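You operate a simulated robot arm through the tools that you are given. There is no shell and no other tool.

The job below is to be done with a simulated robot arm. You get a single attempt, and the scene is never put back.

JOB
Save a sharp picture of the tan slab at zoom 2.
Fine: camera slider to CAM, ring light on, the lamp stays off, light GOOD; one picture only.

Only the result counts: the job must be done as asked and must still hold three seconds after the hand-in. Knocking over, shifting, dropping, spilling or breaking anything else fails it.

ROBOT AND FRAMES
A 6-joint arm with a two-finger parallel gripper, fixed in place. Base frame: the origin is at the foot of the arm, x ahead of it, y to its left, z up; the work surface is at about z = 0.76. Lengths are in m, angles in rad, forces in N, time in s.
With the tool pointing down near the work surface it reaches from about 0.32 to 0.82 m from the base axis. Its first joint turns from -2.897 to 2.897 rad. Payload 3.43 kg.
Tool frame: the origin (TCP) lies between the finger pads and is the grasp point; the fingertips stand 0.034 m ahead of it; z points along the fingers, y is the line along which they close. Largest opening 0.128 m; finger width 0.024, thickness 0.012; the body of the gripper, 0.048 by 0.13 m, starts 0.096 m behind the TCP.
Orientation is told as [roll, pitch, yaw] about the base's x, y, z axes, in that order, counted from this pose: with the fingers straight down and closing along the base's y, the tool's x points along the base's -x, its y along +y and its z along -z.

CONTROLS
- The arm moves only by the tool move_arm. Its argument "steps" is a list of rows, each a list of 3 entries, a list of its own where there are three numbers: the gripper command, from -1 (shut) to 1 (fully open), values between in proportion, then the shift along the base's x, y, z in cm, then the turn, a rotation vector about the base's x, y, z in rad. In form: [[fingers, [tx, ty, tz], [rx, ry, rz]], ...]. A call has 1 to 20 rows; each row is the pose to reach, as a shift and turn from the pose commanded when the call began. A row lasts 0.2 s, in which the tool goes at most 0.05 m and 0.15 rad; a call with a longer step from one row to the next is refused whole, and so is a gripper value outside its range. Where a pose cannot be reached the arm comes as near as it can. A force on the tool above 40 N (or 10 N above the force at the start of the call, whichever is more), or a blocked arm, ends the call early, and 0.2 s more pass. The fingers move at their own pace (about 0.045 m/s each) and stop on an object; they squeeze with about 32 N. The grip force told is the motor's: it shows also when the fingers shut on nothing. Time passes only in rows, and 0.2 s behind the last, so rows that repeat a pose let the fingers close. It gives the time, the measured TCP pose, the force on the tool (base axes), the opening and the grip force at its end, in the units of the frame above (readings bear some noise), with the torque about the TCP (base axes, N m) and any sound that the robot's microphone picked up, and new pictures: "pictures" is both (left out), scene, wrist or none.
- Cameras (640 x 400 px; columns grow to the right, rows downward): "scene" is fixed at [0.2116, 0.4955, 1.5212]; the picture's right is [-0.69, -0.72, 0.00], its down [-0.51, 0.49, -0.71] and it looks along [0.51, -0.49, -0.71] (base axes); focal length 232 px, centre (320, 200). "wrist" rides on the gripper at [0.076, -0.011, -0.16] in the tool frame; the picture's right is [0.15, 0.99, 0.00], its down [-0.88, 0.13, -0.46] and it looks along [-0.45, 0.07, 0.89] (tool axes); focal length 234 px, centre (320, 200). There is no depth. A picture from a camera that has moved, and an enlarged one, comes with that camera's place and axes in the base frame and with its lens. The place of the scene camera against the robot may be out by one fixed shift of up to 0.018 m in any direction.
- enlarge(camera, box): a new picture of the part [left, top, right, bottom] of that camera's present view, enlarged. No time passes.
- sign_off(): hands the job in; it is judged then, once.

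Nothing tells you positions but the pictures and the camera data. Unless the task says otherwise, let go and move clear before handing in.

The tools are called after "Call:" by a JSON object that holds its "fn" and its "kwargs". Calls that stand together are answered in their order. move_arm: Moves the arm, as the interface text tells. Its arguments: {"type":"object","properties":{"steps":{"type":"array","items":{"type":"array"}},"pictures":{"type":"string","enum":["both","scene","wrist","none"]}},"required":["steps"]} The other tools are called the same way: enlarge (camera, box) takes an enlarged picture of a part of a camera's view; sign_off () hands the job in.

At the start:

```text
t: 0.0
ee_pos: [0.3608, 0.1178, 1.3359]
ee_rot: [0.001, 0.001, 0.0]
wrist_force: [0.3, 0.2, 0.3]
ft_torque: [-0.01, 0.0, 0.0]
finger_gap: 0.1278
gripper_force: 0.1
```

scene: 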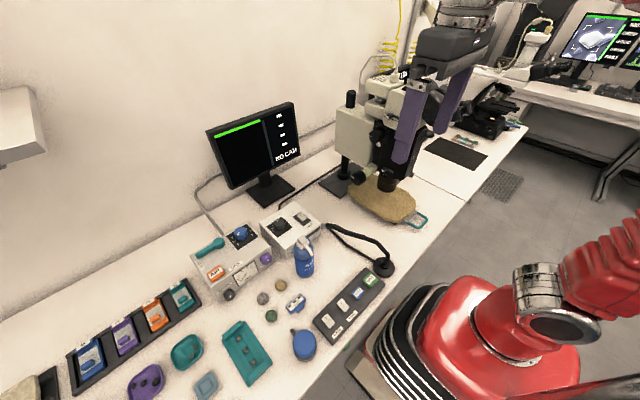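
wrist: 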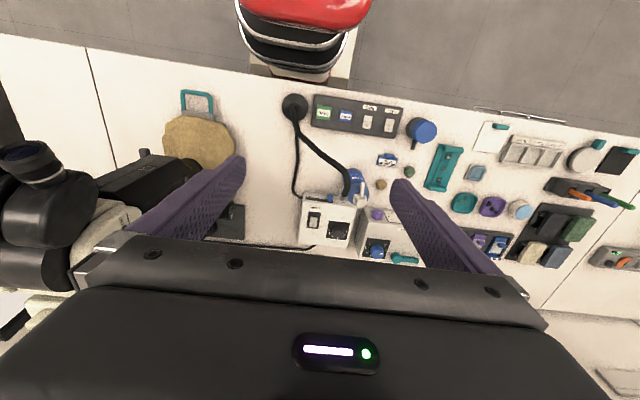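

I see a bench with a microscope (tan slab under it), a monitor saying NO CAM, control boxes, a button strip and various small things. I will enlarge parts of both views to understand the controls before moving.

Call:
{"fn": "enlarge", "kwargs": {"camera": "scene", "box": [180, 80, 340, 200]}}

Call:
{"fn": "enlarge", "kwargs": {"camera": "scene", "box": [190, 190, 350, 310]}}

Call:
{"fn": "enlarge", "kwargs": {"camera": "scene", "box": [310, 60, 450, 240]}}

Call:
{"fn": "enlarge", "kwargs": {"camera": "scene", "box": [280, 250, 420, 360]}}

Call:
{"fn": "enlarge", "kwargs": {"camera": "scene", "box": [40, 250, 280, 400]}}

Call:
{"fn": "enlarge", "kwargs": {"camera": "wrist", "box": [240, 80, 440, 270]}}

Call:
{"fn": "enlarge", "kwargs": {"camera": "wrist", "box": [0, 80, 250, 270]}}

Call:
{"fn": "enlarge", "kwargs": {"camera": "wrist", "box": [420, 100, 640, 280]}}

```text
3.33 times, centred on (260, 140) of scene
camera zoom: at [0.2116, 0.4955, 1.5212], right [-0.69, -0.72, 0.0], down [-0.51, 0.49, -0.71], along [0.51, -0.49, -0.71], focal length 772 px, centre (520, 400)
```

zoom: 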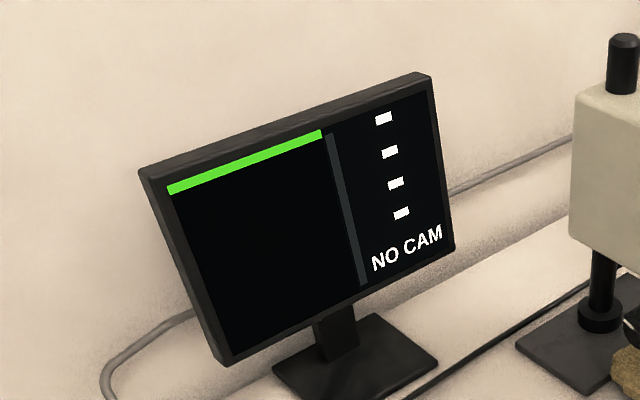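

```text
3.33 times, centred on (270, 250) of scene
camera zoom: at [0.2116, 0.4955, 1.5212], right [-0.69, -0.72, 0.0], down [-0.51, 0.49, -0.71], along [0.51, -0.49, -0.71], focal length 772 px, centre (487, 33)
```

zoom: 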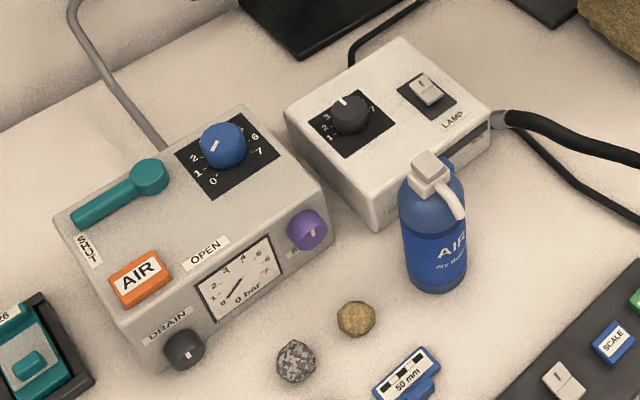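

```text
2.22 times, centred on (380, 150) of scene
camera zoom: at [0.2116, 0.4955, 1.5212], right [-0.69, -0.72, 0.0], down [-0.51, 0.49, -0.71], along [0.51, -0.49, -0.71], focal length 515 px, centre (187, 311)
```

zoom: 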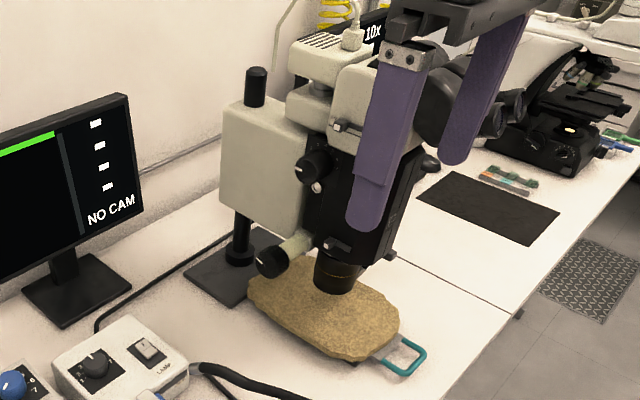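

```text
3.64 times, centred on (350, 305) of scene
camera zoom: at [0.2116, 0.4955, 1.5212], right [-0.69, -0.72, 0.0], down [-0.51, 0.49, -0.71], along [0.51, -0.49, -0.71], focal length 842 px, centre (211, -182)
```

zoom: 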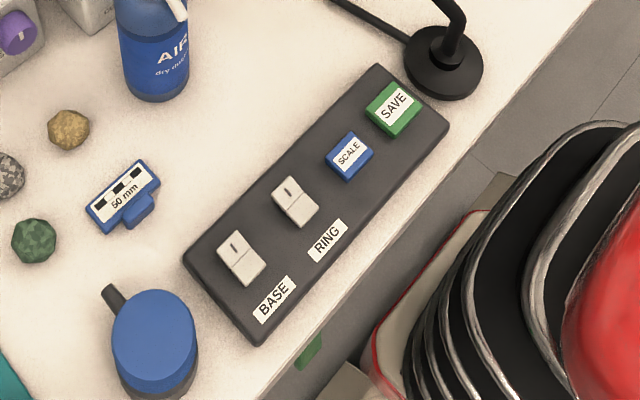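

```text
2.67 times, centred on (160, 325) of scene
camera zoom: at [0.2116, 0.4955, 1.5212], right [-0.69, -0.72, 0.0], down [-0.51, 0.49, -0.71], along [0.51, -0.49, -0.71], focal length 618 px, centre (747, -133)
```

zoom: 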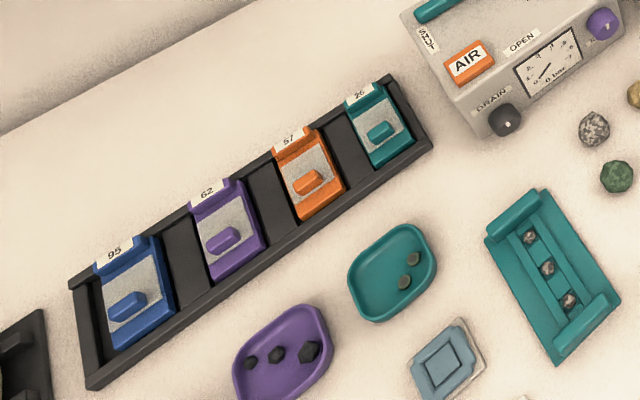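

```text
2.11 times, centred on (340, 175) of wrist
camera zoom: at [0.2848, 0.1051, 1.4949], right [-0.15, 0.99, 0.0], down [0.88, 0.13, 0.46], along [0.45, 0.07, -0.89], focal length 493 px, centre (278, 253)
```

zoom: 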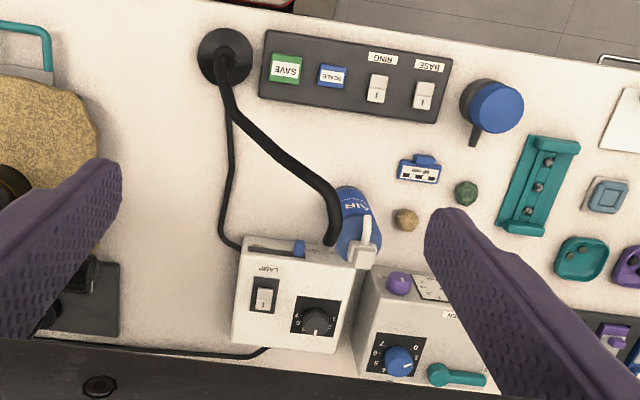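

```text
2.11 times, centred on (125, 175) of wrist
camera zoom: at [0.2848, 0.1051, 1.4949], right [-0.15, 0.99, 0.0], down [0.88, 0.13, 0.46], along [0.45, 0.07, -0.89], focal length 493 px, centre (730, 253)
```

zoom: 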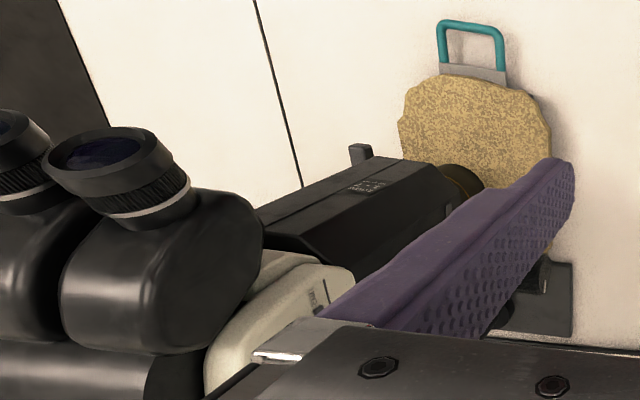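

```text
2.22 times, centred on (530, 190) of wrist
camera zoom: at [0.2848, 0.1051, 1.4949], right [-0.15, 0.99, 0.0], down [0.88, 0.13, 0.46], along [0.45, 0.07, -0.89], focal length 520 px, centre (-147, 222)
```

zoom: 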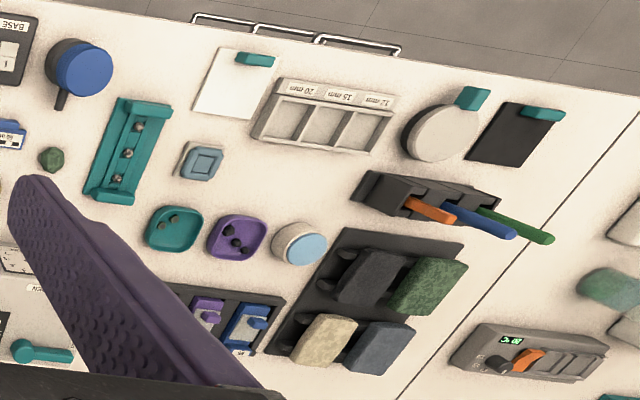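

The tan mottled rock appears to sit under the microscope already, on a tray with a teal handle. The gripper blocks my view of the microscope, so I'll shift it toward -y to clear the scene view.

Call:
{"fn": "move_arm", "kwargs": {"steps": [[1, [0, -4, 0], [0, 0, 0]], [1, [-1, -8, 0], [0, 0, 0]], [1, [-2, -12, 0], [0, 0, 0]], [1, [-3, -16, 0], [0, 0, 0]], [1, [-3, -20, 0], [0, 0, 0]], [1, [-3, -22, 0], [0, 0, 0]]]}}

```text
t: 1.4
ee_pos: [0.3299, -0.1006, 1.3352]
ee_rot: [-0.001, 0.001, 0.0]
wrist_force: [0.9, -0.1, 0.9]
ft_torque: [0.0, 0.01, 0.01]
finger_gap: 0.1282
gripper_force: 0.2
camera wrist: at [0.2547, -0.1127, 1.495], right [-0.15, 0.99, 0.0], down [0.88, 0.13, 0.46], along [0.45, 0.07, -0.89], focal length 234 px, centre (320, 200)
```

scene: 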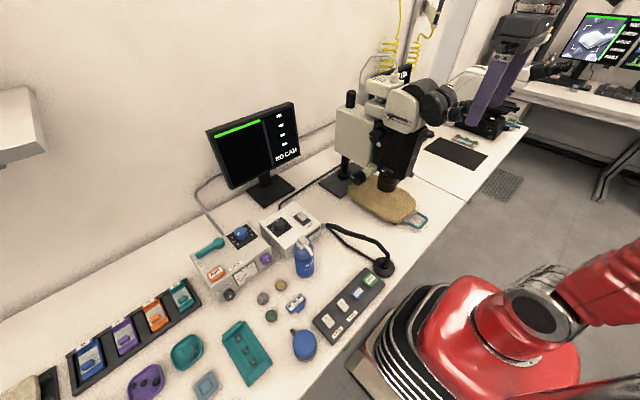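
wrist: 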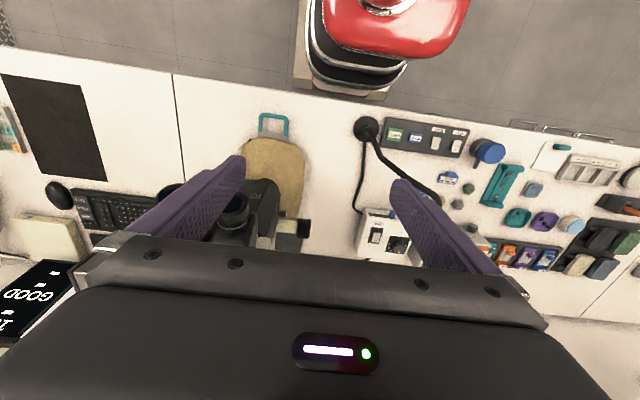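

Call:
{"fn": "enlarge", "kwargs": {"camera": "scene", "box": [325, 60, 425, 150]}}

Call:
{"fn": "enlarge", "kwargs": {"camera": "scene", "box": [325, 140, 445, 240]}}

Call:
{"fn": "enlarge", "kwargs": {"camera": "scene", "box": [560, 0, 640, 80]}}

Call:
{"fn": "enlarge", "kwargs": {"camera": "scene", "box": [0, 300, 160, 400]}}

Call:
{"fn": "enlarge", "kwargs": {"camera": "wrist", "box": [0, 160, 150, 340]}}

Call:
{"fn": "enlarge", "kwargs": {"camera": "wrist", "box": [200, 100, 330, 260]}}

Call:
{"fn": "enlarge", "kwargs": {"camera": "wrist", "box": [500, 110, 640, 290]}}

```text
4.44 times, centred on (375, 105) of scene
camera zoom: at [0.2116, 0.4955, 1.5212], right [-0.69, -0.72, 0.0], down [-0.51, 0.49, -0.71], along [0.51, -0.49, -0.71], focal length 1029 px, centre (76, 622)
```

zoom: 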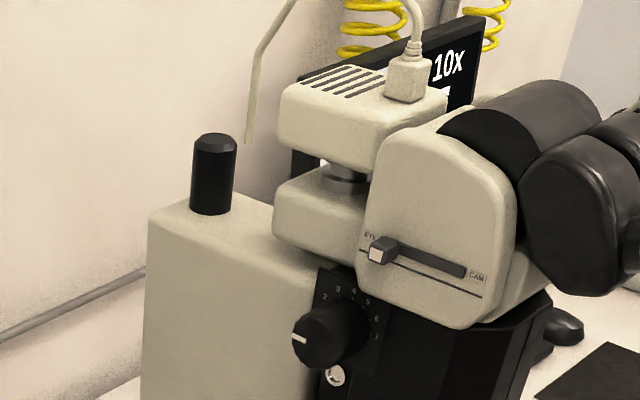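

```text
4.00 times, centred on (385, 190) of scene
camera zoom: at [0.2116, 0.4955, 1.5212], right [-0.69, -0.72, 0.0], down [-0.51, 0.49, -0.71], along [0.51, -0.49, -0.71], focal length 926 px, centre (60, 240)
```

zoom: 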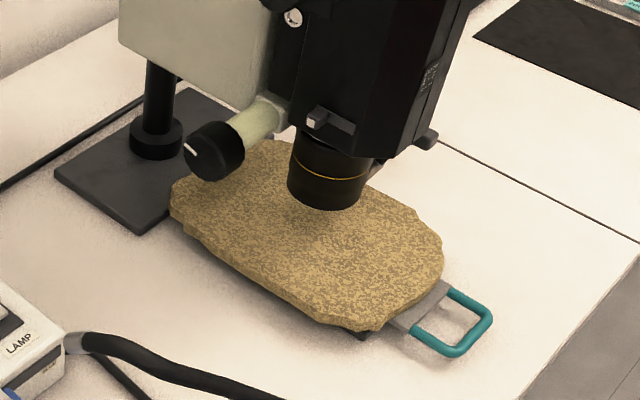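

```text
5.00 times, centred on (600, 40) of scene
camera zoom: at [0.2116, 0.4955, 1.5212], right [-0.69, -0.72, 0.0], down [-0.51, 0.49, -0.71], along [0.51, -0.49, -0.71], focal length 1158 px, centre (-1080, 1000)
```

zoom: 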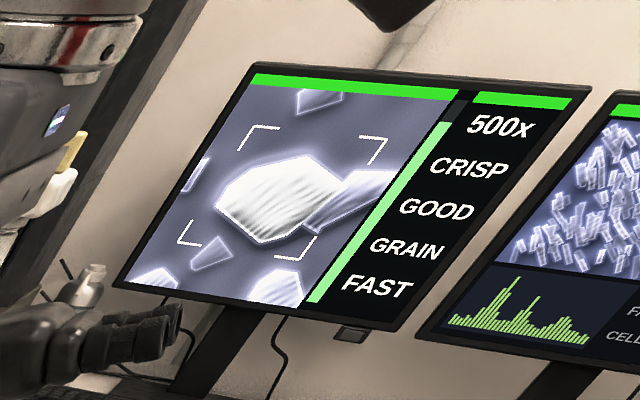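

```text
4.00 times, centred on (80, 350) of scene
camera zoom: at [0.2116, 0.4955, 1.5212], right [-0.69, -0.72, 0.0], down [-0.51, 0.49, -0.71], along [0.51, -0.49, -0.71], focal length 926 px, centre (1280, -400)
```

zoom: 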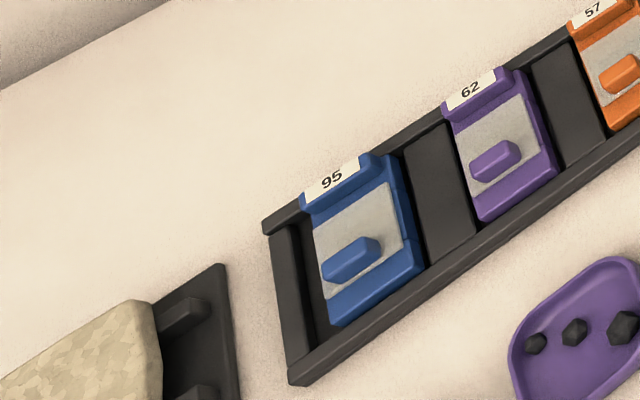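

```text
2.22 times, centred on (75, 250) of wrist
camera zoom: at [0.2547, -0.1127, 1.495], right [-0.15, 0.99, 0.0], down [0.88, 0.13, 0.46], along [0.45, 0.07, -0.89], focal length 520 px, centre (864, 89)
```

zoom: 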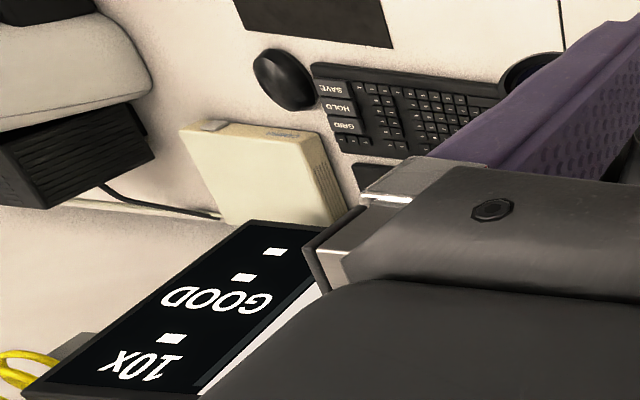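

```text
2.50 times, centred on (265, 180) of wrist
camera zoom: at [0.2547, -0.1127, 1.495], right [-0.15, 0.99, 0.0], down [0.88, 0.13, 0.46], along [0.45, 0.07, -0.89], focal length 585 px, centre (458, 250)
```

zoom: 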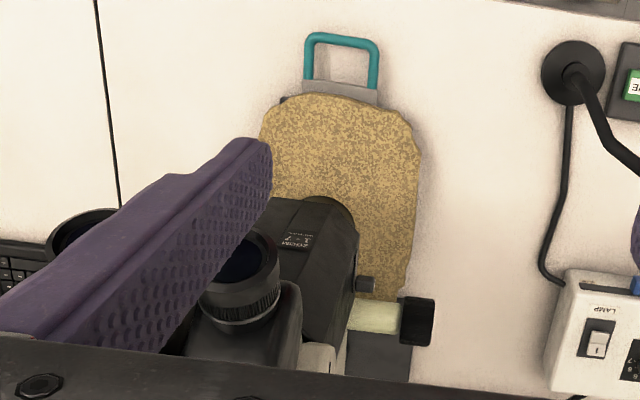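

```text
2.22 times, centred on (570, 200) of wrist
camera zoom: at [0.2547, -0.1127, 1.495], right [-0.15, 0.99, 0.0], down [0.88, 0.13, 0.46], along [0.45, 0.07, -0.89], focal length 520 px, centre (-236, 200)
```

zoom: 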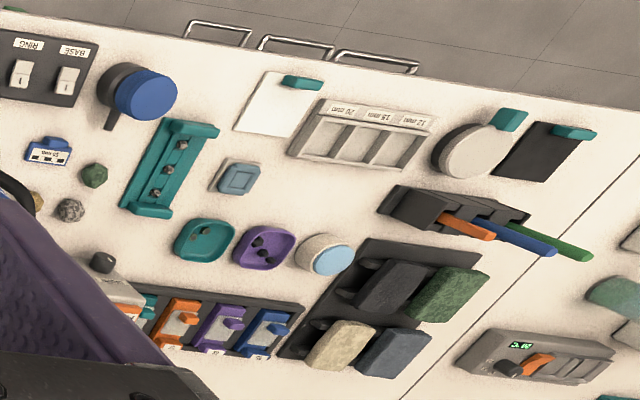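

The microscope controls are visible: EYE/CAM slider and zoom knob on its +y face, a focus knob lower down, and the RING/SAVE panel near the robot. I'll turn the gripper to point along -y from a safe distance to view the microscope's side with the wrist camera.

Call:
{"fn": "move_arm", "kwargs": {"steps": [[1, [0, 3, 0], [0, 0, 0]], [1, [0, 7, 0], [0, 0, 0]], [1, [0, 11, 0], [-0.14, 0, 0]], [1, [1, 15, 0], [-0.28, 0, 0]], [1, [2, 19, -1], [-0.42, 0, 0]], [1, [3, 22, -2], [-0.56, 0, 0]], [1, [4, 25, -4], [-0.7, 0, 0]], [1, [5, 25, -6], [-0.84, 0, 0]], [1, [6, 25, -8], [-0.98, 0, 0]], [1, [7, 25, -10], [-1.12, 0, 0]], [1, [8, 25, -11], [-1.26, 0, 0]], [1, [9, 25, -12], [-1.4, 0, 0]], [1, [9, 25, -13], [-1.5, 0, 0]], [1, [9, 25, -13], [-1.571, 0, 0]]]}}

```text
t: 4.4
ee_pos: [0.4536, 0.0635, 1.1471]
ee_rot: [-1.537, 0.001, 0.031]
wrist_force: [0.3, 0.1, 0.6]
ft_torque: [-0.05, 0.01, -0.01]
finger_gap: 0.128
gripper_force: 0.2
out of reach, approached as far as the arm can: row 6, 7, 8, 9, 10, 11, 12, 13, 14
camera wrist: at [0.3735, 0.2196, 1.1627], right [-0.15, 0.03, -0.99], down [0.87, 0.49, -0.11], along [0.48, -0.87, -0.1], focal length 234 px, centre (320, 200)
```

scene: 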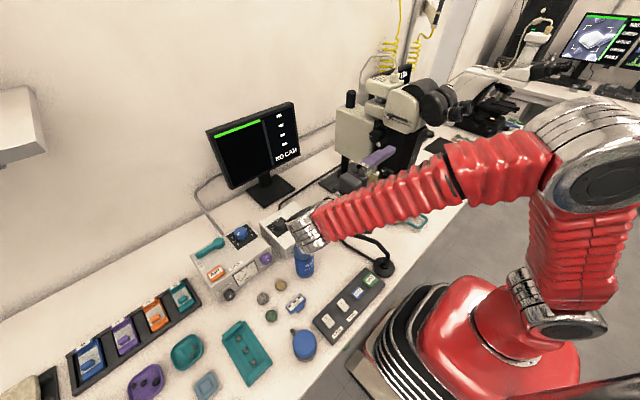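
wrist: 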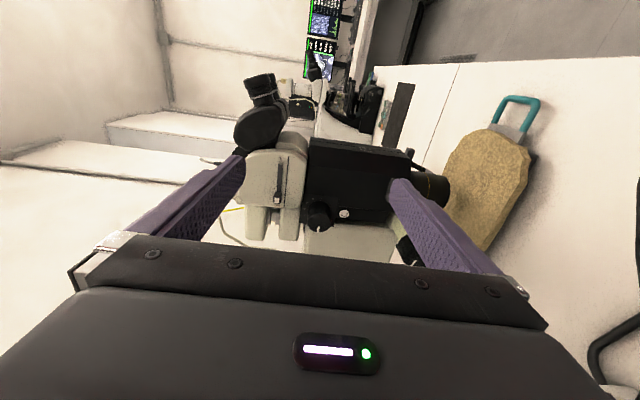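

The arm came up a bit short but now views the microscope's side face well. I'll enlarge to read the knob and slider.

Call:
{"fn": "enlarge", "kwargs": {"camera": "wrist", "box": [230, 120, 430, 250]}}

Call:
{"fn": "enlarge", "kwargs": {"camera": "wrist", "box": [240, 140, 340, 240]}}

Call:
{"fn": "enlarge", "kwargs": {"camera": "wrist", "box": [380, 130, 540, 280]}}

Call:
{"fn": "enlarge", "kwargs": {"camera": "scene", "box": [325, 60, 445, 200]}}

```text
3.08 times, centred on (330, 185) of wrist
camera zoom: at [0.3735, 0.2196, 1.1627], right [-0.15, 0.03, -0.99], down [0.87, 0.49, -0.11], along [0.48, -0.87, -0.1], focal length 720 px, centre (289, 246)
```

zoom: 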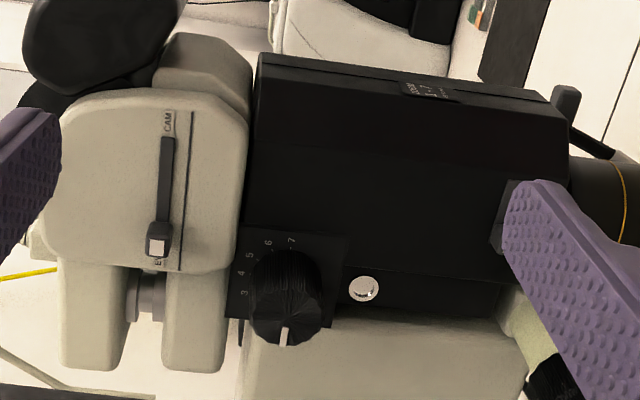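

```text
4.00 times, centred on (290, 190) of wrist
camera zoom: at [0.3735, 0.2196, 1.1627], right [-0.15, 0.03, -0.99], down [0.87, 0.49, -0.11], along [0.48, -0.87, -0.1], focal length 937 px, centre (440, 240)
```

zoom: 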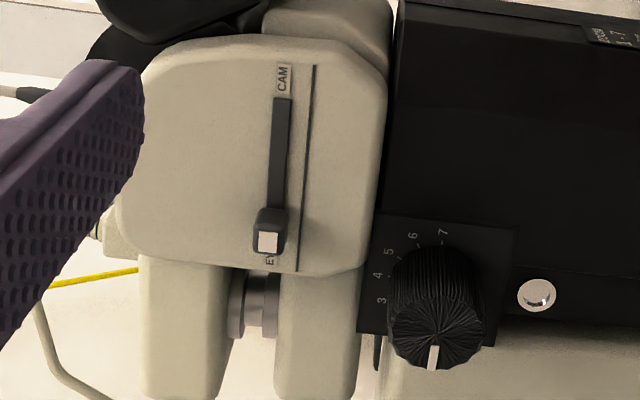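

```text
2.67 times, centred on (460, 205) of wrist
camera zoom: at [0.3735, 0.2196, 1.1627], right [-0.15, 0.03, -0.99], down [0.87, 0.49, -0.11], along [0.48, -0.87, -0.1], focal length 624 px, centre (-53, 187)
```

zoom: 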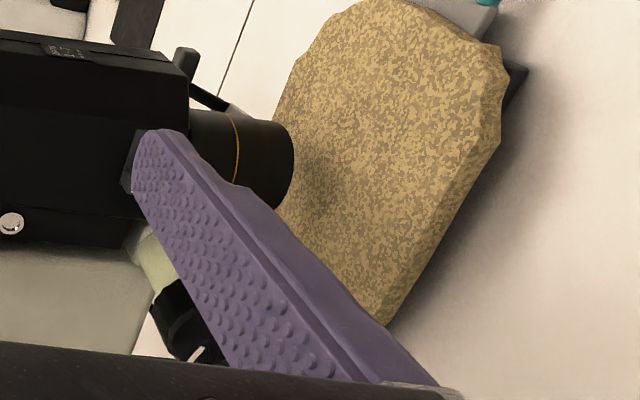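

```text
2.86 times, centred on (385, 130) of scene
camera zoom: at [0.2116, 0.4955, 1.5212], right [-0.69, -0.72, 0.0], down [-0.51, 0.49, -0.71], along [0.51, -0.49, -0.71], focal length 662 px, centre (134, 400)
```

zoom: 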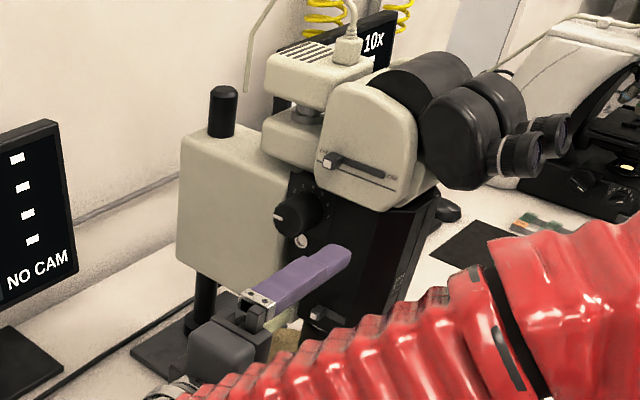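

The zoom knob points at 1 (labels run 1–7 over half a turn), and the slider is at EYE. I'll send a null step first to learn what the commanded reference is after the unreachable rows.

Call:
{"fn": "move_arm", "kwargs": {"steps": [[1, [0, 0, 0], [0, 0, 0]]], "pictures": "none"}}

```text
t: 4.8
ee_pos: [0.4549, 0.0632, 1.147]
ee_rot: [-1.536, -0.001, 0.032]
wrist_force: [-0.1, -0.7, 0.3]
ft_torque: [-0.01, -0.01, 0.0]
finger_gap: 0.1279
gripper_force: 0.0
```

The reference is the reached pose, good. I'll move forward in x and square up the orientation for a closer second view.

Call:
{"fn": "move_arm", "kwargs": {"steps": [[1, [3, -1, 0], [-0.034, 0, -0.031]], [1, [6, -2, 0], [-0.034, 0, -0.031]], [1, [8, -3, 1], [-0.034, 0, -0.031]], [1, [8, -3, 1], [-0.034, 0, -0.031]]]}}

```text
t: 5.8
ee_pos: [0.5361, 0.03, 1.1566]
ee_rot: [-1.6, 0.0, -0.023]
wrist_force: [-0.4, -0.6, -0.1]
ft_torque: [-0.02, 0.04, 0.02]
finger_gap: 0.1283
gripper_force: 0.1
out of reach, approached as far as the arm can: row 1, 2, 3
camera wrist: at [0.4644, 0.1904, 1.1627], right [-0.15, -0.03, -0.99], down [0.89, 0.43, -0.14], along [0.43, -0.9, -0.04], focal length 234 px, centre (320, 200)
```

scene: 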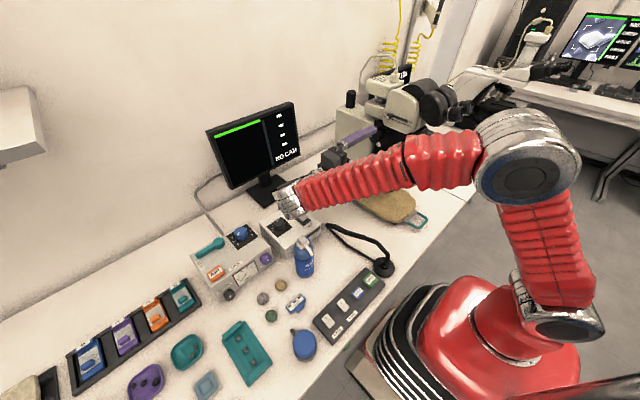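
wrist: 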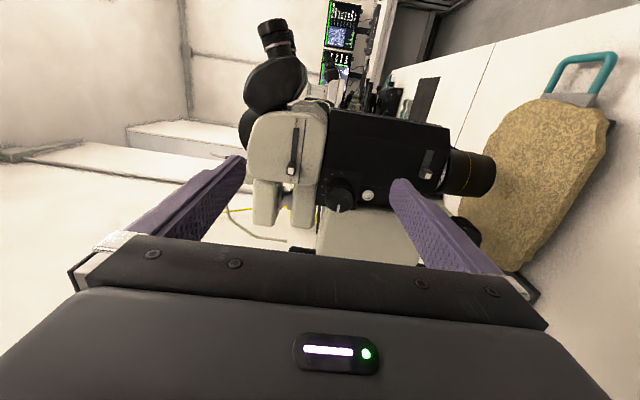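

Call:
{"fn": "enlarge", "kwargs": {"camera": "wrist", "box": [230, 90, 390, 250]}}

Call:
{"fn": "enlarge", "kwargs": {"camera": "wrist", "box": [380, 120, 560, 280]}}

```text
2.50 times, centred on (310, 170) of wrist
camera zoom: at [0.4644, 0.1904, 1.1627], right [-0.15, -0.03, -0.99], down [0.89, 0.43, -0.14], along [0.43, -0.9, -0.04], focal length 585 px, centre (345, 275)
```

zoom: 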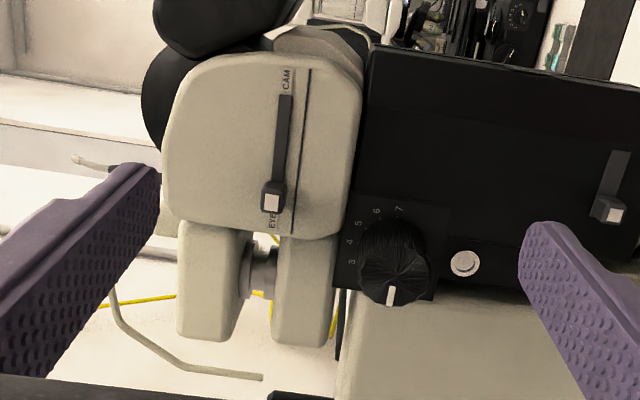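

```text
2.50 times, centred on (470, 200) of wrist
camera zoom: at [0.4644, 0.1904, 1.1627], right [-0.15, -0.03, -0.99], down [0.89, 0.43, -0.14], along [0.43, -0.9, -0.04], focal length 585 px, centre (-55, 200)
```

zoom: 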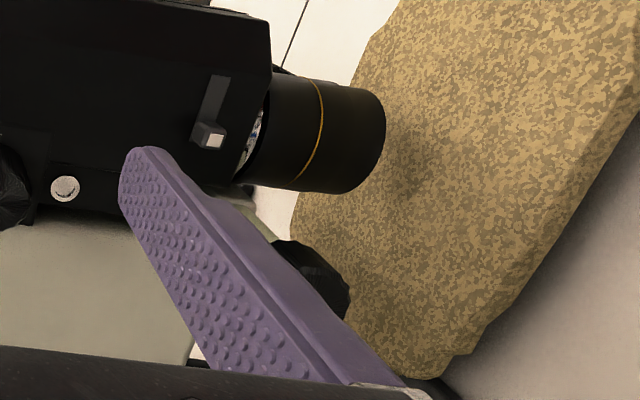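

Triangulating two wrist views, I place the slider tab at about (0.583, -0.144, 1.197) on a face at y≈-0.164, CAM end near x≈0.52, and the zoom knob at (0.618, -0.134, 1.118). Next I close the fingers and move to stand just off the tab's +x side.

Call:
{"fn": "move_arm", "kwargs": {"steps": [[-1, [2, -1, 1], [0.029, 0, 0.023]], [-1, [4, -2, 2], [0.029, 0, 0.023]], [-1, [6, -2.5, 3], [0.029, 0, 0.023]], [-1, [8, -3, 4], [0.029, 0, 0.023]], [-1, [8, -3, 4], [0.029, 0, 0.023]], [-1, [8, -3, 4], [0.029, 0, 0.023]], [-1, [8, -3, 4], [0.029, 0, 0.023]], [-1, [8, -3, 4], [0.029, 0, 0.023]]]}}

```text
t: 7.6
ee_pos: [0.6151, 0.0023, 1.1955]
ee_rot: [-1.576, -0.001, -0.01]
wrist_force: [0.3, -0.6, 0.0]
ft_torque: [-0.01, 0.01, -0.03]
finger_gap: 0.0
gripper_force: 28.3
camera wrist: at [0.5415, 0.1622, 1.2067], right [-0.15, 0.0, -0.99], down [0.88, 0.45, -0.13], along [0.44, -0.89, -0.06], focal length 234 px, centre (320, 200)
```

scene: 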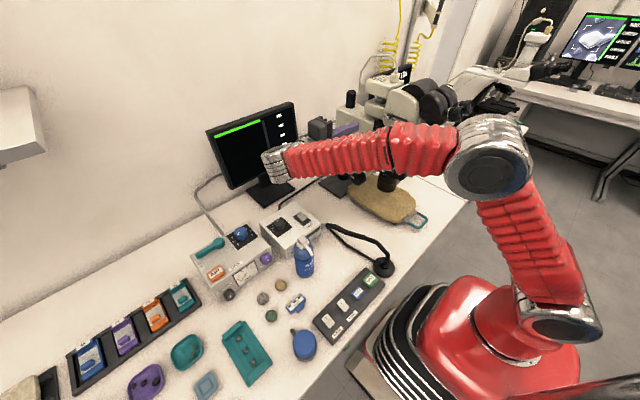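
wrist: 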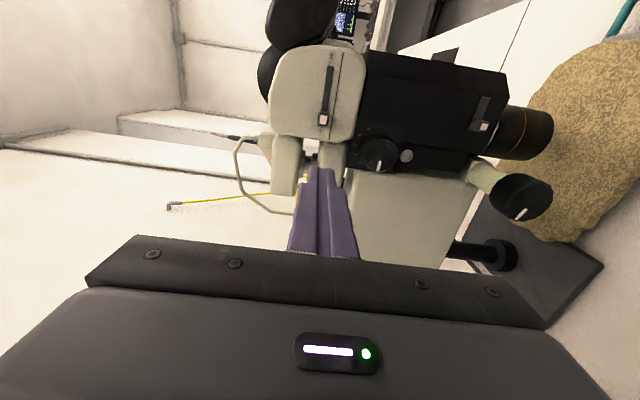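

Call:
{"fn": "enlarge", "kwargs": {"camera": "wrist", "box": [260, 40, 420, 240]}}

Call:
{"fn": "enlarge", "kwargs": {"camera": "wrist", "box": [420, 80, 600, 280]}}

```text
2.00 times, centred on (340, 140) of wrist
camera zoom: at [0.5415, 0.1622, 1.2067], right [-0.15, 0.0, -0.99], down [0.88, 0.45, -0.13], along [0.44, -0.89, -0.06], focal length 468 px, centre (280, 320)
```

zoom: 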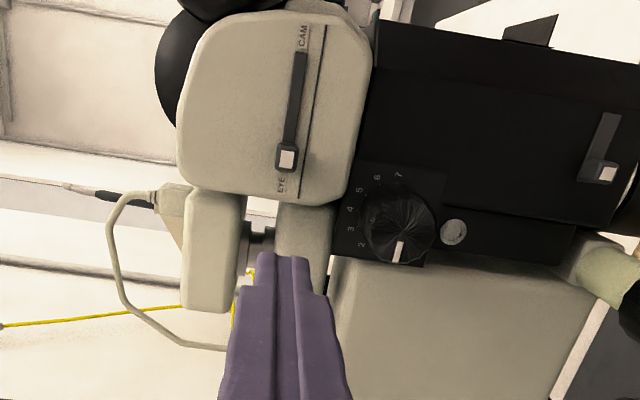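

```text
2.00 times, centred on (510, 180) of wrist
camera zoom: at [0.5415, 0.1622, 1.2067], right [-0.15, 0.0, -0.99], down [0.88, 0.45, -0.13], along [0.44, -0.89, -0.06], focal length 468 px, centre (-60, 240)
```

zoom: 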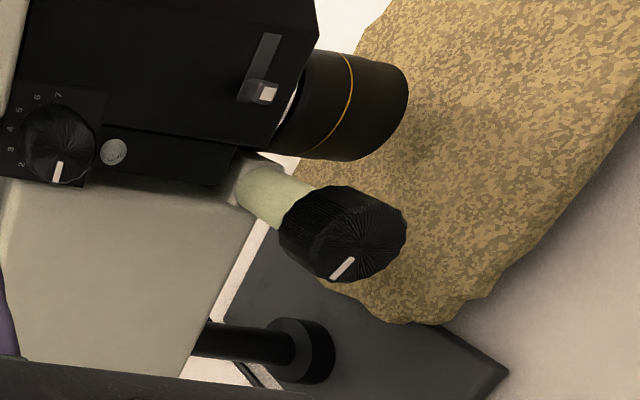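

The view agrees: tab front is near (0.581, -0.140, 1.198), and my closed fingertips sit about 1.5 cm on its +x side. I'll advance along -y beside the tab.

Call:
{"fn": "move_arm", "kwargs": {"steps": [[-1, [0, -3, 0.2], [0, 0, 0]], [-1, [0, -6, 0.2], [0, 0, 0]], [-1, [0, -9, 0.2], [0, 0, 0]], [-1, [0, -11, 0.2], [0, 0, 0]], [-1, [0, -11.8, 0.2], [0, 0, 0]]]}}

```text
t: 8.8
ee_pos: [0.6161, -0.1171, 1.1972]
ee_rot: [-1.577, 0.0, -0.008]
wrist_force: [0.3, -0.1, 0.2]
ft_torque: [-0.02, 0.02, -0.01]
finger_gap: 0.0
gripper_force: 32.0
camera wrist: at [0.5419, 0.0431, 1.2081], right [-0.15, 0.0, -0.99], down [0.88, 0.45, -0.13], along [0.44, -0.89, -0.06], focal length 234 px, centre (320, 200)
```

scene: 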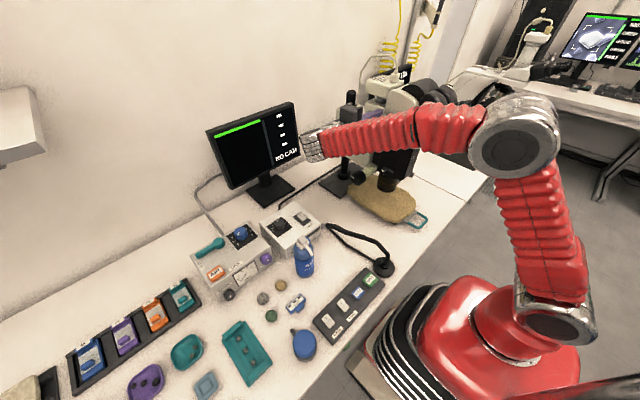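
wrist: 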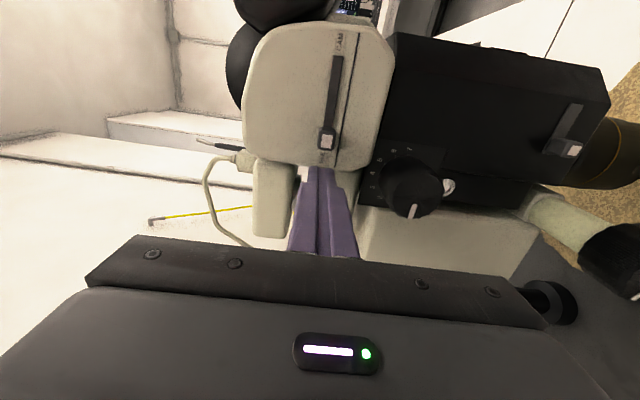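

Call:
{"fn": "enlarge", "kwargs": {"camera": "wrist", "box": [270, 90, 390, 210]}}

```text
3.33 times, centred on (330, 150) of wrist
camera zoom: at [0.5419, 0.0431, 1.2081], right [-0.15, 0.0, -0.99], down [0.88, 0.45, -0.13], along [0.44, -0.89, -0.06], focal length 781 px, centre (287, 367)
```

zoom: 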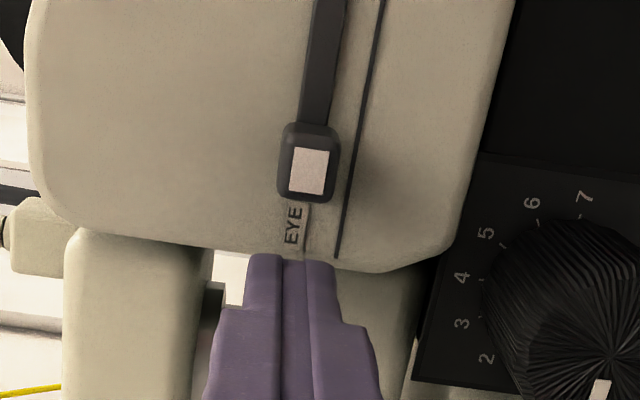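

Fingertips are aligned with the tab in z and reach past its front in y. I'll push in -x about 5.5 cm gently and check.

Call:
{"fn": "move_arm", "kwargs": {"steps": [[-1, [-1, 0, 0], [0, 0, 0]], [-1, [-2, 0, 0], [0, 0, 0]], [-1, [-3, 0, 0], [0, 0, 0]], [-1, [-4, 0, 0], [0, 0, 0]], [-1, [-5, 0, 0], [0, 0, 0]], [-1, [-5.5, 0, 0], [0, 0, 0]]]}}

Call:
{"fn": "enlarge", "kwargs": {"camera": "wrist", "box": [250, 60, 410, 220]}}

```text
t: 10.2
ee_pos: [0.5622, -0.1154, 1.1987]
ee_rot: [-1.575, -0.001, -0.01]
wrist_force: [-0.3, -0.4, 0.2]
ft_torque: [-0.01, -0.01, 0.02]
finger_gap: 0.0001
gripper_force: 31.9
camera wrist: at [0.4878, 0.0437, 1.2085], right [-0.15, 0.0, -0.99], down [0.88, 0.45, -0.13], along [0.44, -0.89, -0.06], focal length 234 px, centre (320, 200)
```

scene: 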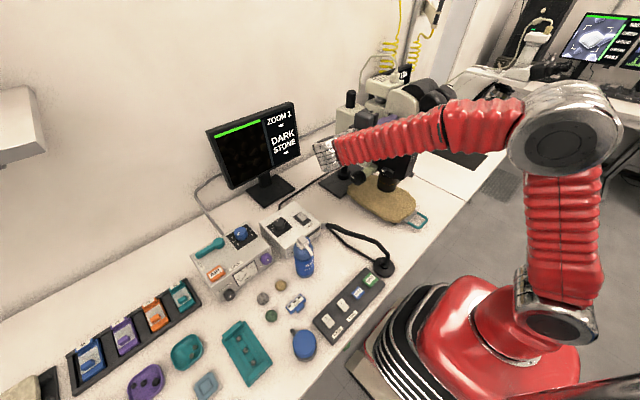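
wrist: 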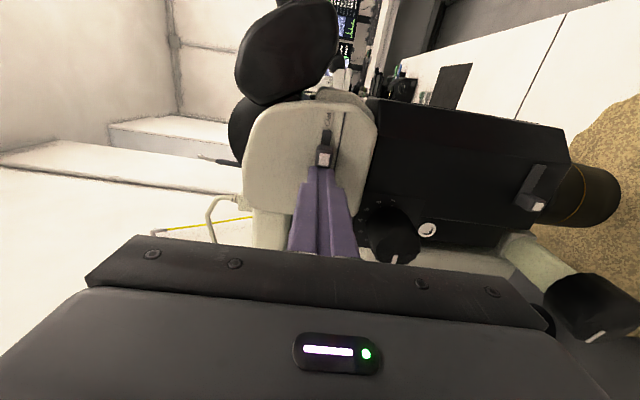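

```text
2.50 times, centred on (330, 140) of wrist
camera zoom: at [0.4878, 0.0437, 1.2085], right [-0.15, 0.0, -0.99], down [0.88, 0.45, -0.13], along [0.44, -0.89, -0.06], focal length 585 px, centre (295, 350)
```

zoom: 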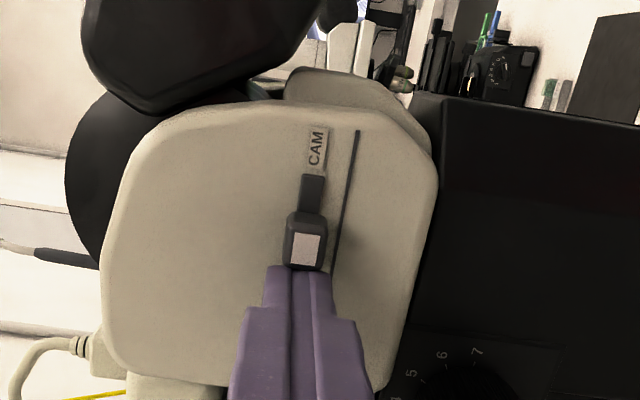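

The tab moves and the monitor now shows ZOOM 1, DARK, STONE. About 1.3 cm of slot remains, so I push on slowly.

Call:
{"fn": "move_arm", "kwargs": {"steps": [[-1, [-0.4, 0, 0], [0, 0, 0]], [-1, [-0.8, 0, 0], [0, 0, 0]], [-1, [-1.1, 0, 0], [0, 0, 0]], [-1, [-1.3, 0, 0], [0, 0, 0]]]}}

Call:
{"fn": "enlarge", "kwargs": {"camera": "wrist", "box": [250, 60, 410, 220]}}

Call:
{"fn": "enlarge", "kwargs": {"camera": "scene", "box": [200, 90, 320, 190]}}

```text
t: 11.2
ee_pos: [0.5501, -0.1163, 1.1976]
ee_rot: [-1.576, -0.001, -0.004]
wrist_force: [26.2, -3.4, 2.7]
ft_torque: [-0.25, 0.06, 0.79]
finger_gap: 0.0001
gripper_force: 31.9
camera wrist: at [0.4756, 0.0434, 1.2077], right [-0.15, 0.0, -0.99], down [0.88, 0.45, -0.13], along [0.45, -0.89, -0.06], focal length 234 px, centre (320, 200)
```

scene: 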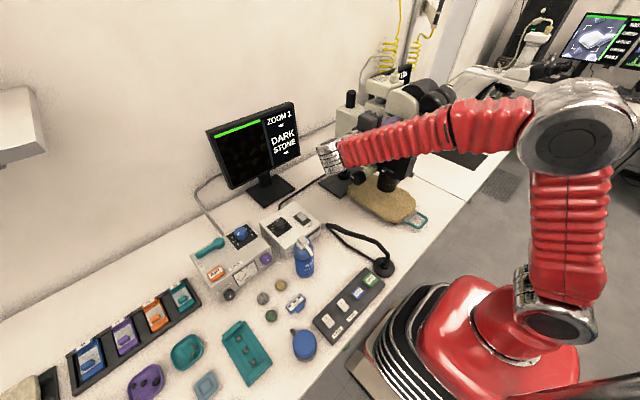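
wrist: 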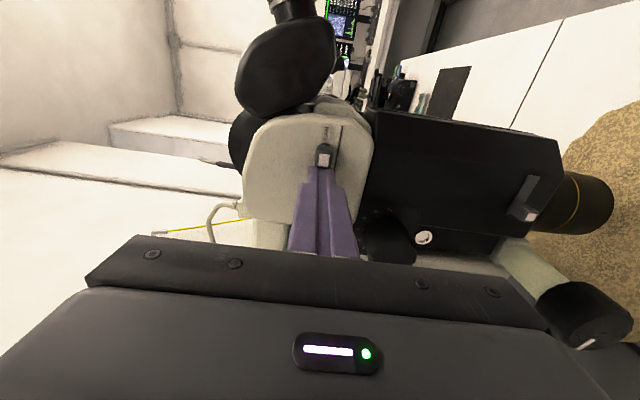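

```text
2.50 times, centred on (330, 140) of wrist
camera zoom: at [0.4756, 0.0434, 1.2077], right [-0.15, 0.0, -0.99], down [0.88, 0.45, -0.13], along [0.45, -0.89, -0.06], focal length 585 px, centre (295, 350)
```

zoom: 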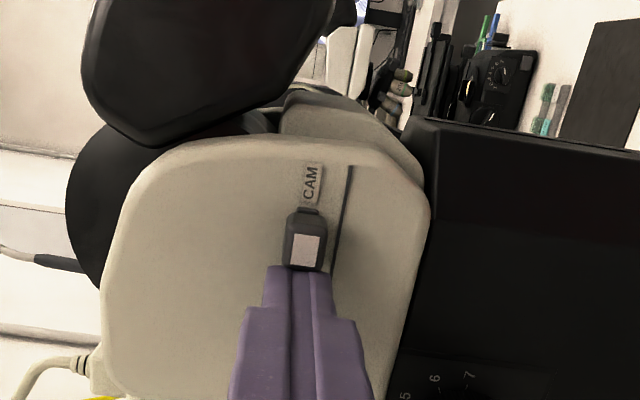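

```text
4.00 times, centred on (260, 140) of scene
camera zoom: at [0.2116, 0.4955, 1.5212], right [-0.69, -0.72, 0.0], down [-0.51, 0.49, -0.71], along [0.51, -0.49, -0.71], focal length 926 px, centre (560, 440)
```

zoom: 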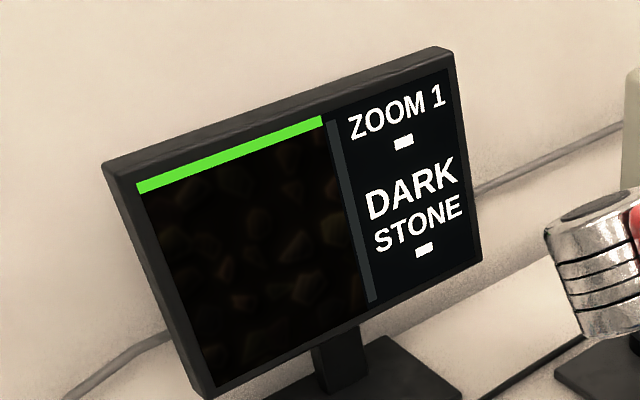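

The slider is at its CAM stop (force rose to 26 N). I'll back off the tab, retreat in +y, and begin rotating the gripper about its axis for the zoom knob grasp.

Call:
{"fn": "move_arm", "kwargs": {"steps": [[-1, [1, 0, 0], [0, 0, 0]], [-1, [2, 0, 0], [0, 0, 0]], [-1, [2.5, 3, 0], [0, 0, 0]], [-1, [3, 7, -1], [0, 0, 0]], [-1, [4, 11, -3], [0, 0, 0]], [0.25, [5, 14, -5], [0, 0, 0]], [0.25, [5, 14, -6.5], [0, 0.14, 0]], [0.25, [5, 14, -6.5], [0, 0.28, 0]], [0.25, [5, 14, -6.5], [0, 0.42, 0]], [0.25, [5, 14, -6.5], [0, 0.56, 0]], [0.25, [5, 14, -6.5], [0, 0.7, 0]], [0.25, [5, 14, -6.5], [0, 0.84, 0]]]}}

```text
t: 13.8
ee_pos: [0.5975, 0.0234, 1.1331]
ee_rot: [-1.584, 0.841, -0.013]
wrist_force: [0.5, 0.1, 0.7]
ft_torque: [0.0, 0.0, -0.01]
finger_gap: 0.0799
gripper_force: 0.0
camera wrist: at [0.5567, 0.1837, 1.1951], right [-0.84, 0.0, -0.55], down [0.49, 0.45, -0.75], along [0.25, -0.89, -0.37], focal length 234 px, centre (320, 200)
```

scene: 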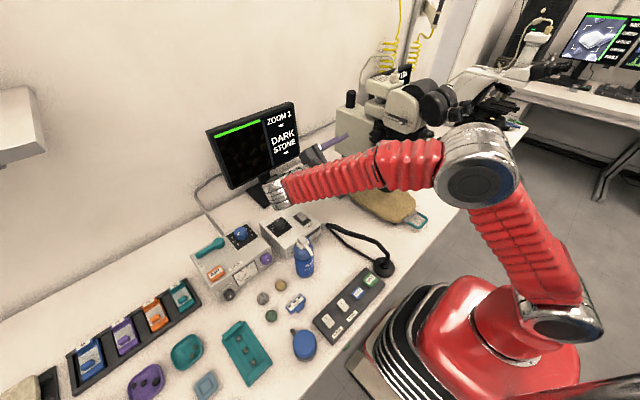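
wrist: 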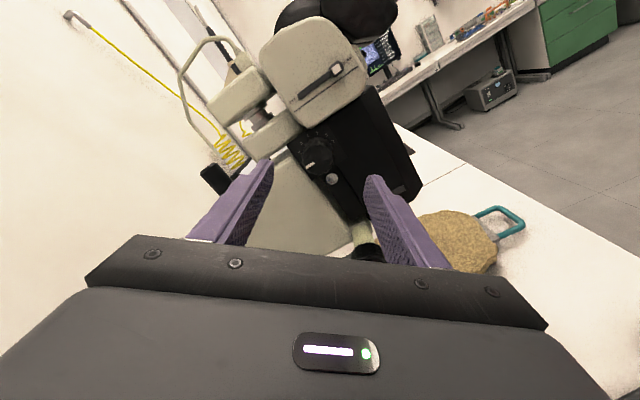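

Call:
{"fn": "move_arm", "kwargs": {"steps": [[0.25, [0.5, 0, 0], [0, 0.14, 0]], [0.25, [0.5, 0, 0], [0, 0.28, 0]], [0.25, [1, 0, 0], [0, 0.42, 0]], [0.25, [1, 0, 0], [0, 0.56, 0]], [0.25, [1, 0, 0], [0, 0.7, 0]], [0.25, [1, 0, 0], [0, 0.73, 0]]]}}

Call:
{"fn": "enlarge", "kwargs": {"camera": "wrist", "box": [220, 60, 420, 260]}}

```text
t: 15.2
ee_pos: [0.6079, 0.0257, 1.1334]
ee_rot: [3.032, 1.563, -1.674]
wrist_force: [-0.5, 0.3, -0.7]
ft_torque: [-0.01, 0.02, 0.05]
finger_gap: 0.08
gripper_force: 0.0
camera wrist: at [0.6191, 0.1842, 1.2075], right [-0.99, 0.0, 0.15], down [-0.13, 0.45, -0.88], along [-0.06, -0.89, -0.44], focal length 234 px, centre (320, 200)
```

scene: 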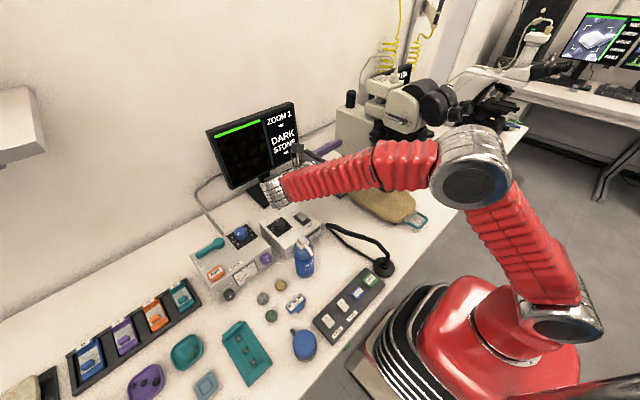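
wrist: 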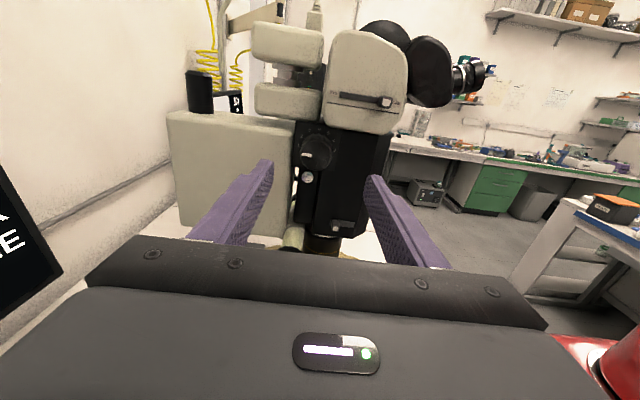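

```text
2.00 times, centred on (320, 160) of wrist
camera zoom: at [0.6191, 0.1842, 1.2075], right [-0.99, 0.0, 0.15], down [-0.13, 0.45, -0.88], along [-0.06, -0.89, -0.44], focal length 468 px, centre (320, 280)
```

zoom: 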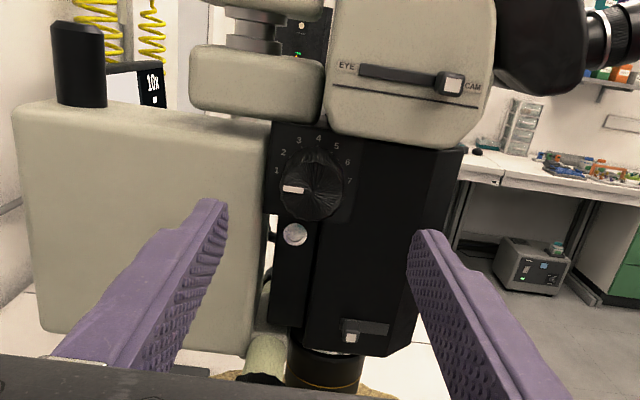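

Now I have a clear upright view: pointer at 1, labels 1–7, slider at CAM. Knob axis is near x=0.611, z=1.118; I'll align and advance until the fingertips are just around the knob front.

Call:
{"fn": "move_arm", "kwargs": {"steps": [[0.25, [0.3, -1, -1.5], [0, 0, 0]], [0.25, [0.3, -4, -1.5], [0, 0, 0]], [0.25, [0.3, -7, -1.5], [0, 0, 0]], [0.25, [0.3, -10, -1.5], [0, 0, 0]], [0.25, [0.3, -11.5, -1.5], [0, 0, 0]]]}}

Call:
{"fn": "enlarge", "kwargs": {"camera": "wrist", "box": [220, 60, 420, 260]}}

```text
t: 16.4
ee_pos: [0.6104, -0.0903, 1.1179]
ee_rot: [-3.083, 1.565, -1.508]
wrist_force: [1.2, 0.0, -0.1]
ft_torque: [0.01, 0.0, -0.02]
finger_gap: 0.0799
gripper_force: 0.1
camera wrist: at [0.6207, 0.0695, 1.1916], right [-0.99, 0.0, 0.15], down [-0.13, 0.45, -0.88], along [-0.06, -0.89, -0.44], focal length 234 px, centre (320, 200)
```

scene: 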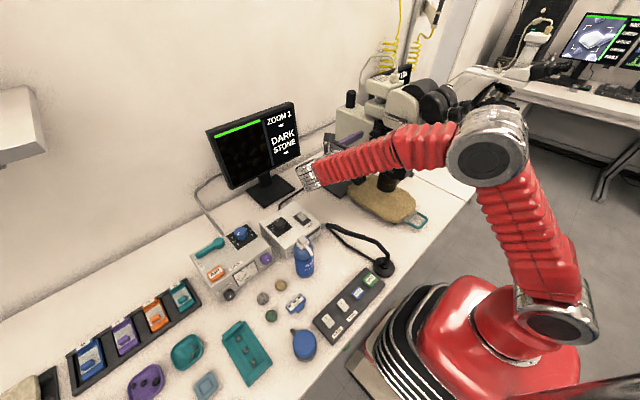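
wrist: 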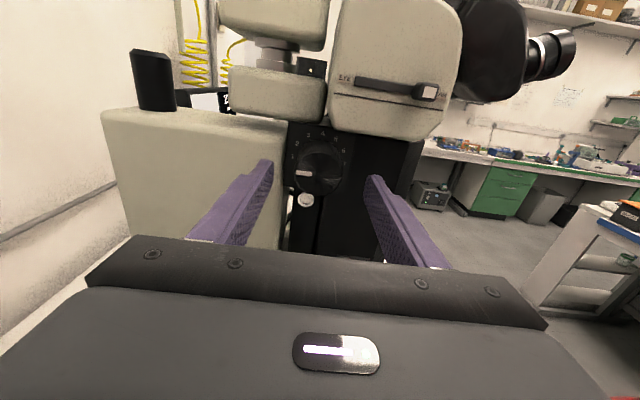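

```text
2.00 times, centred on (320, 160) of wrist
camera zoom: at [0.6207, 0.0695, 1.1916], right [-0.99, 0.0, 0.15], down [-0.13, 0.45, -0.88], along [-0.06, -0.89, -0.44], focal length 468 px, centre (320, 280)
```

zoom: 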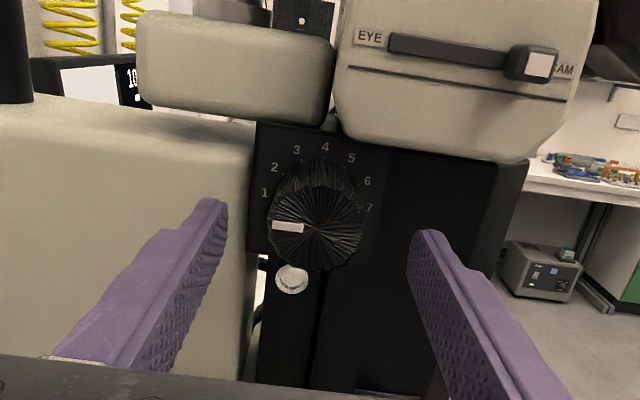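

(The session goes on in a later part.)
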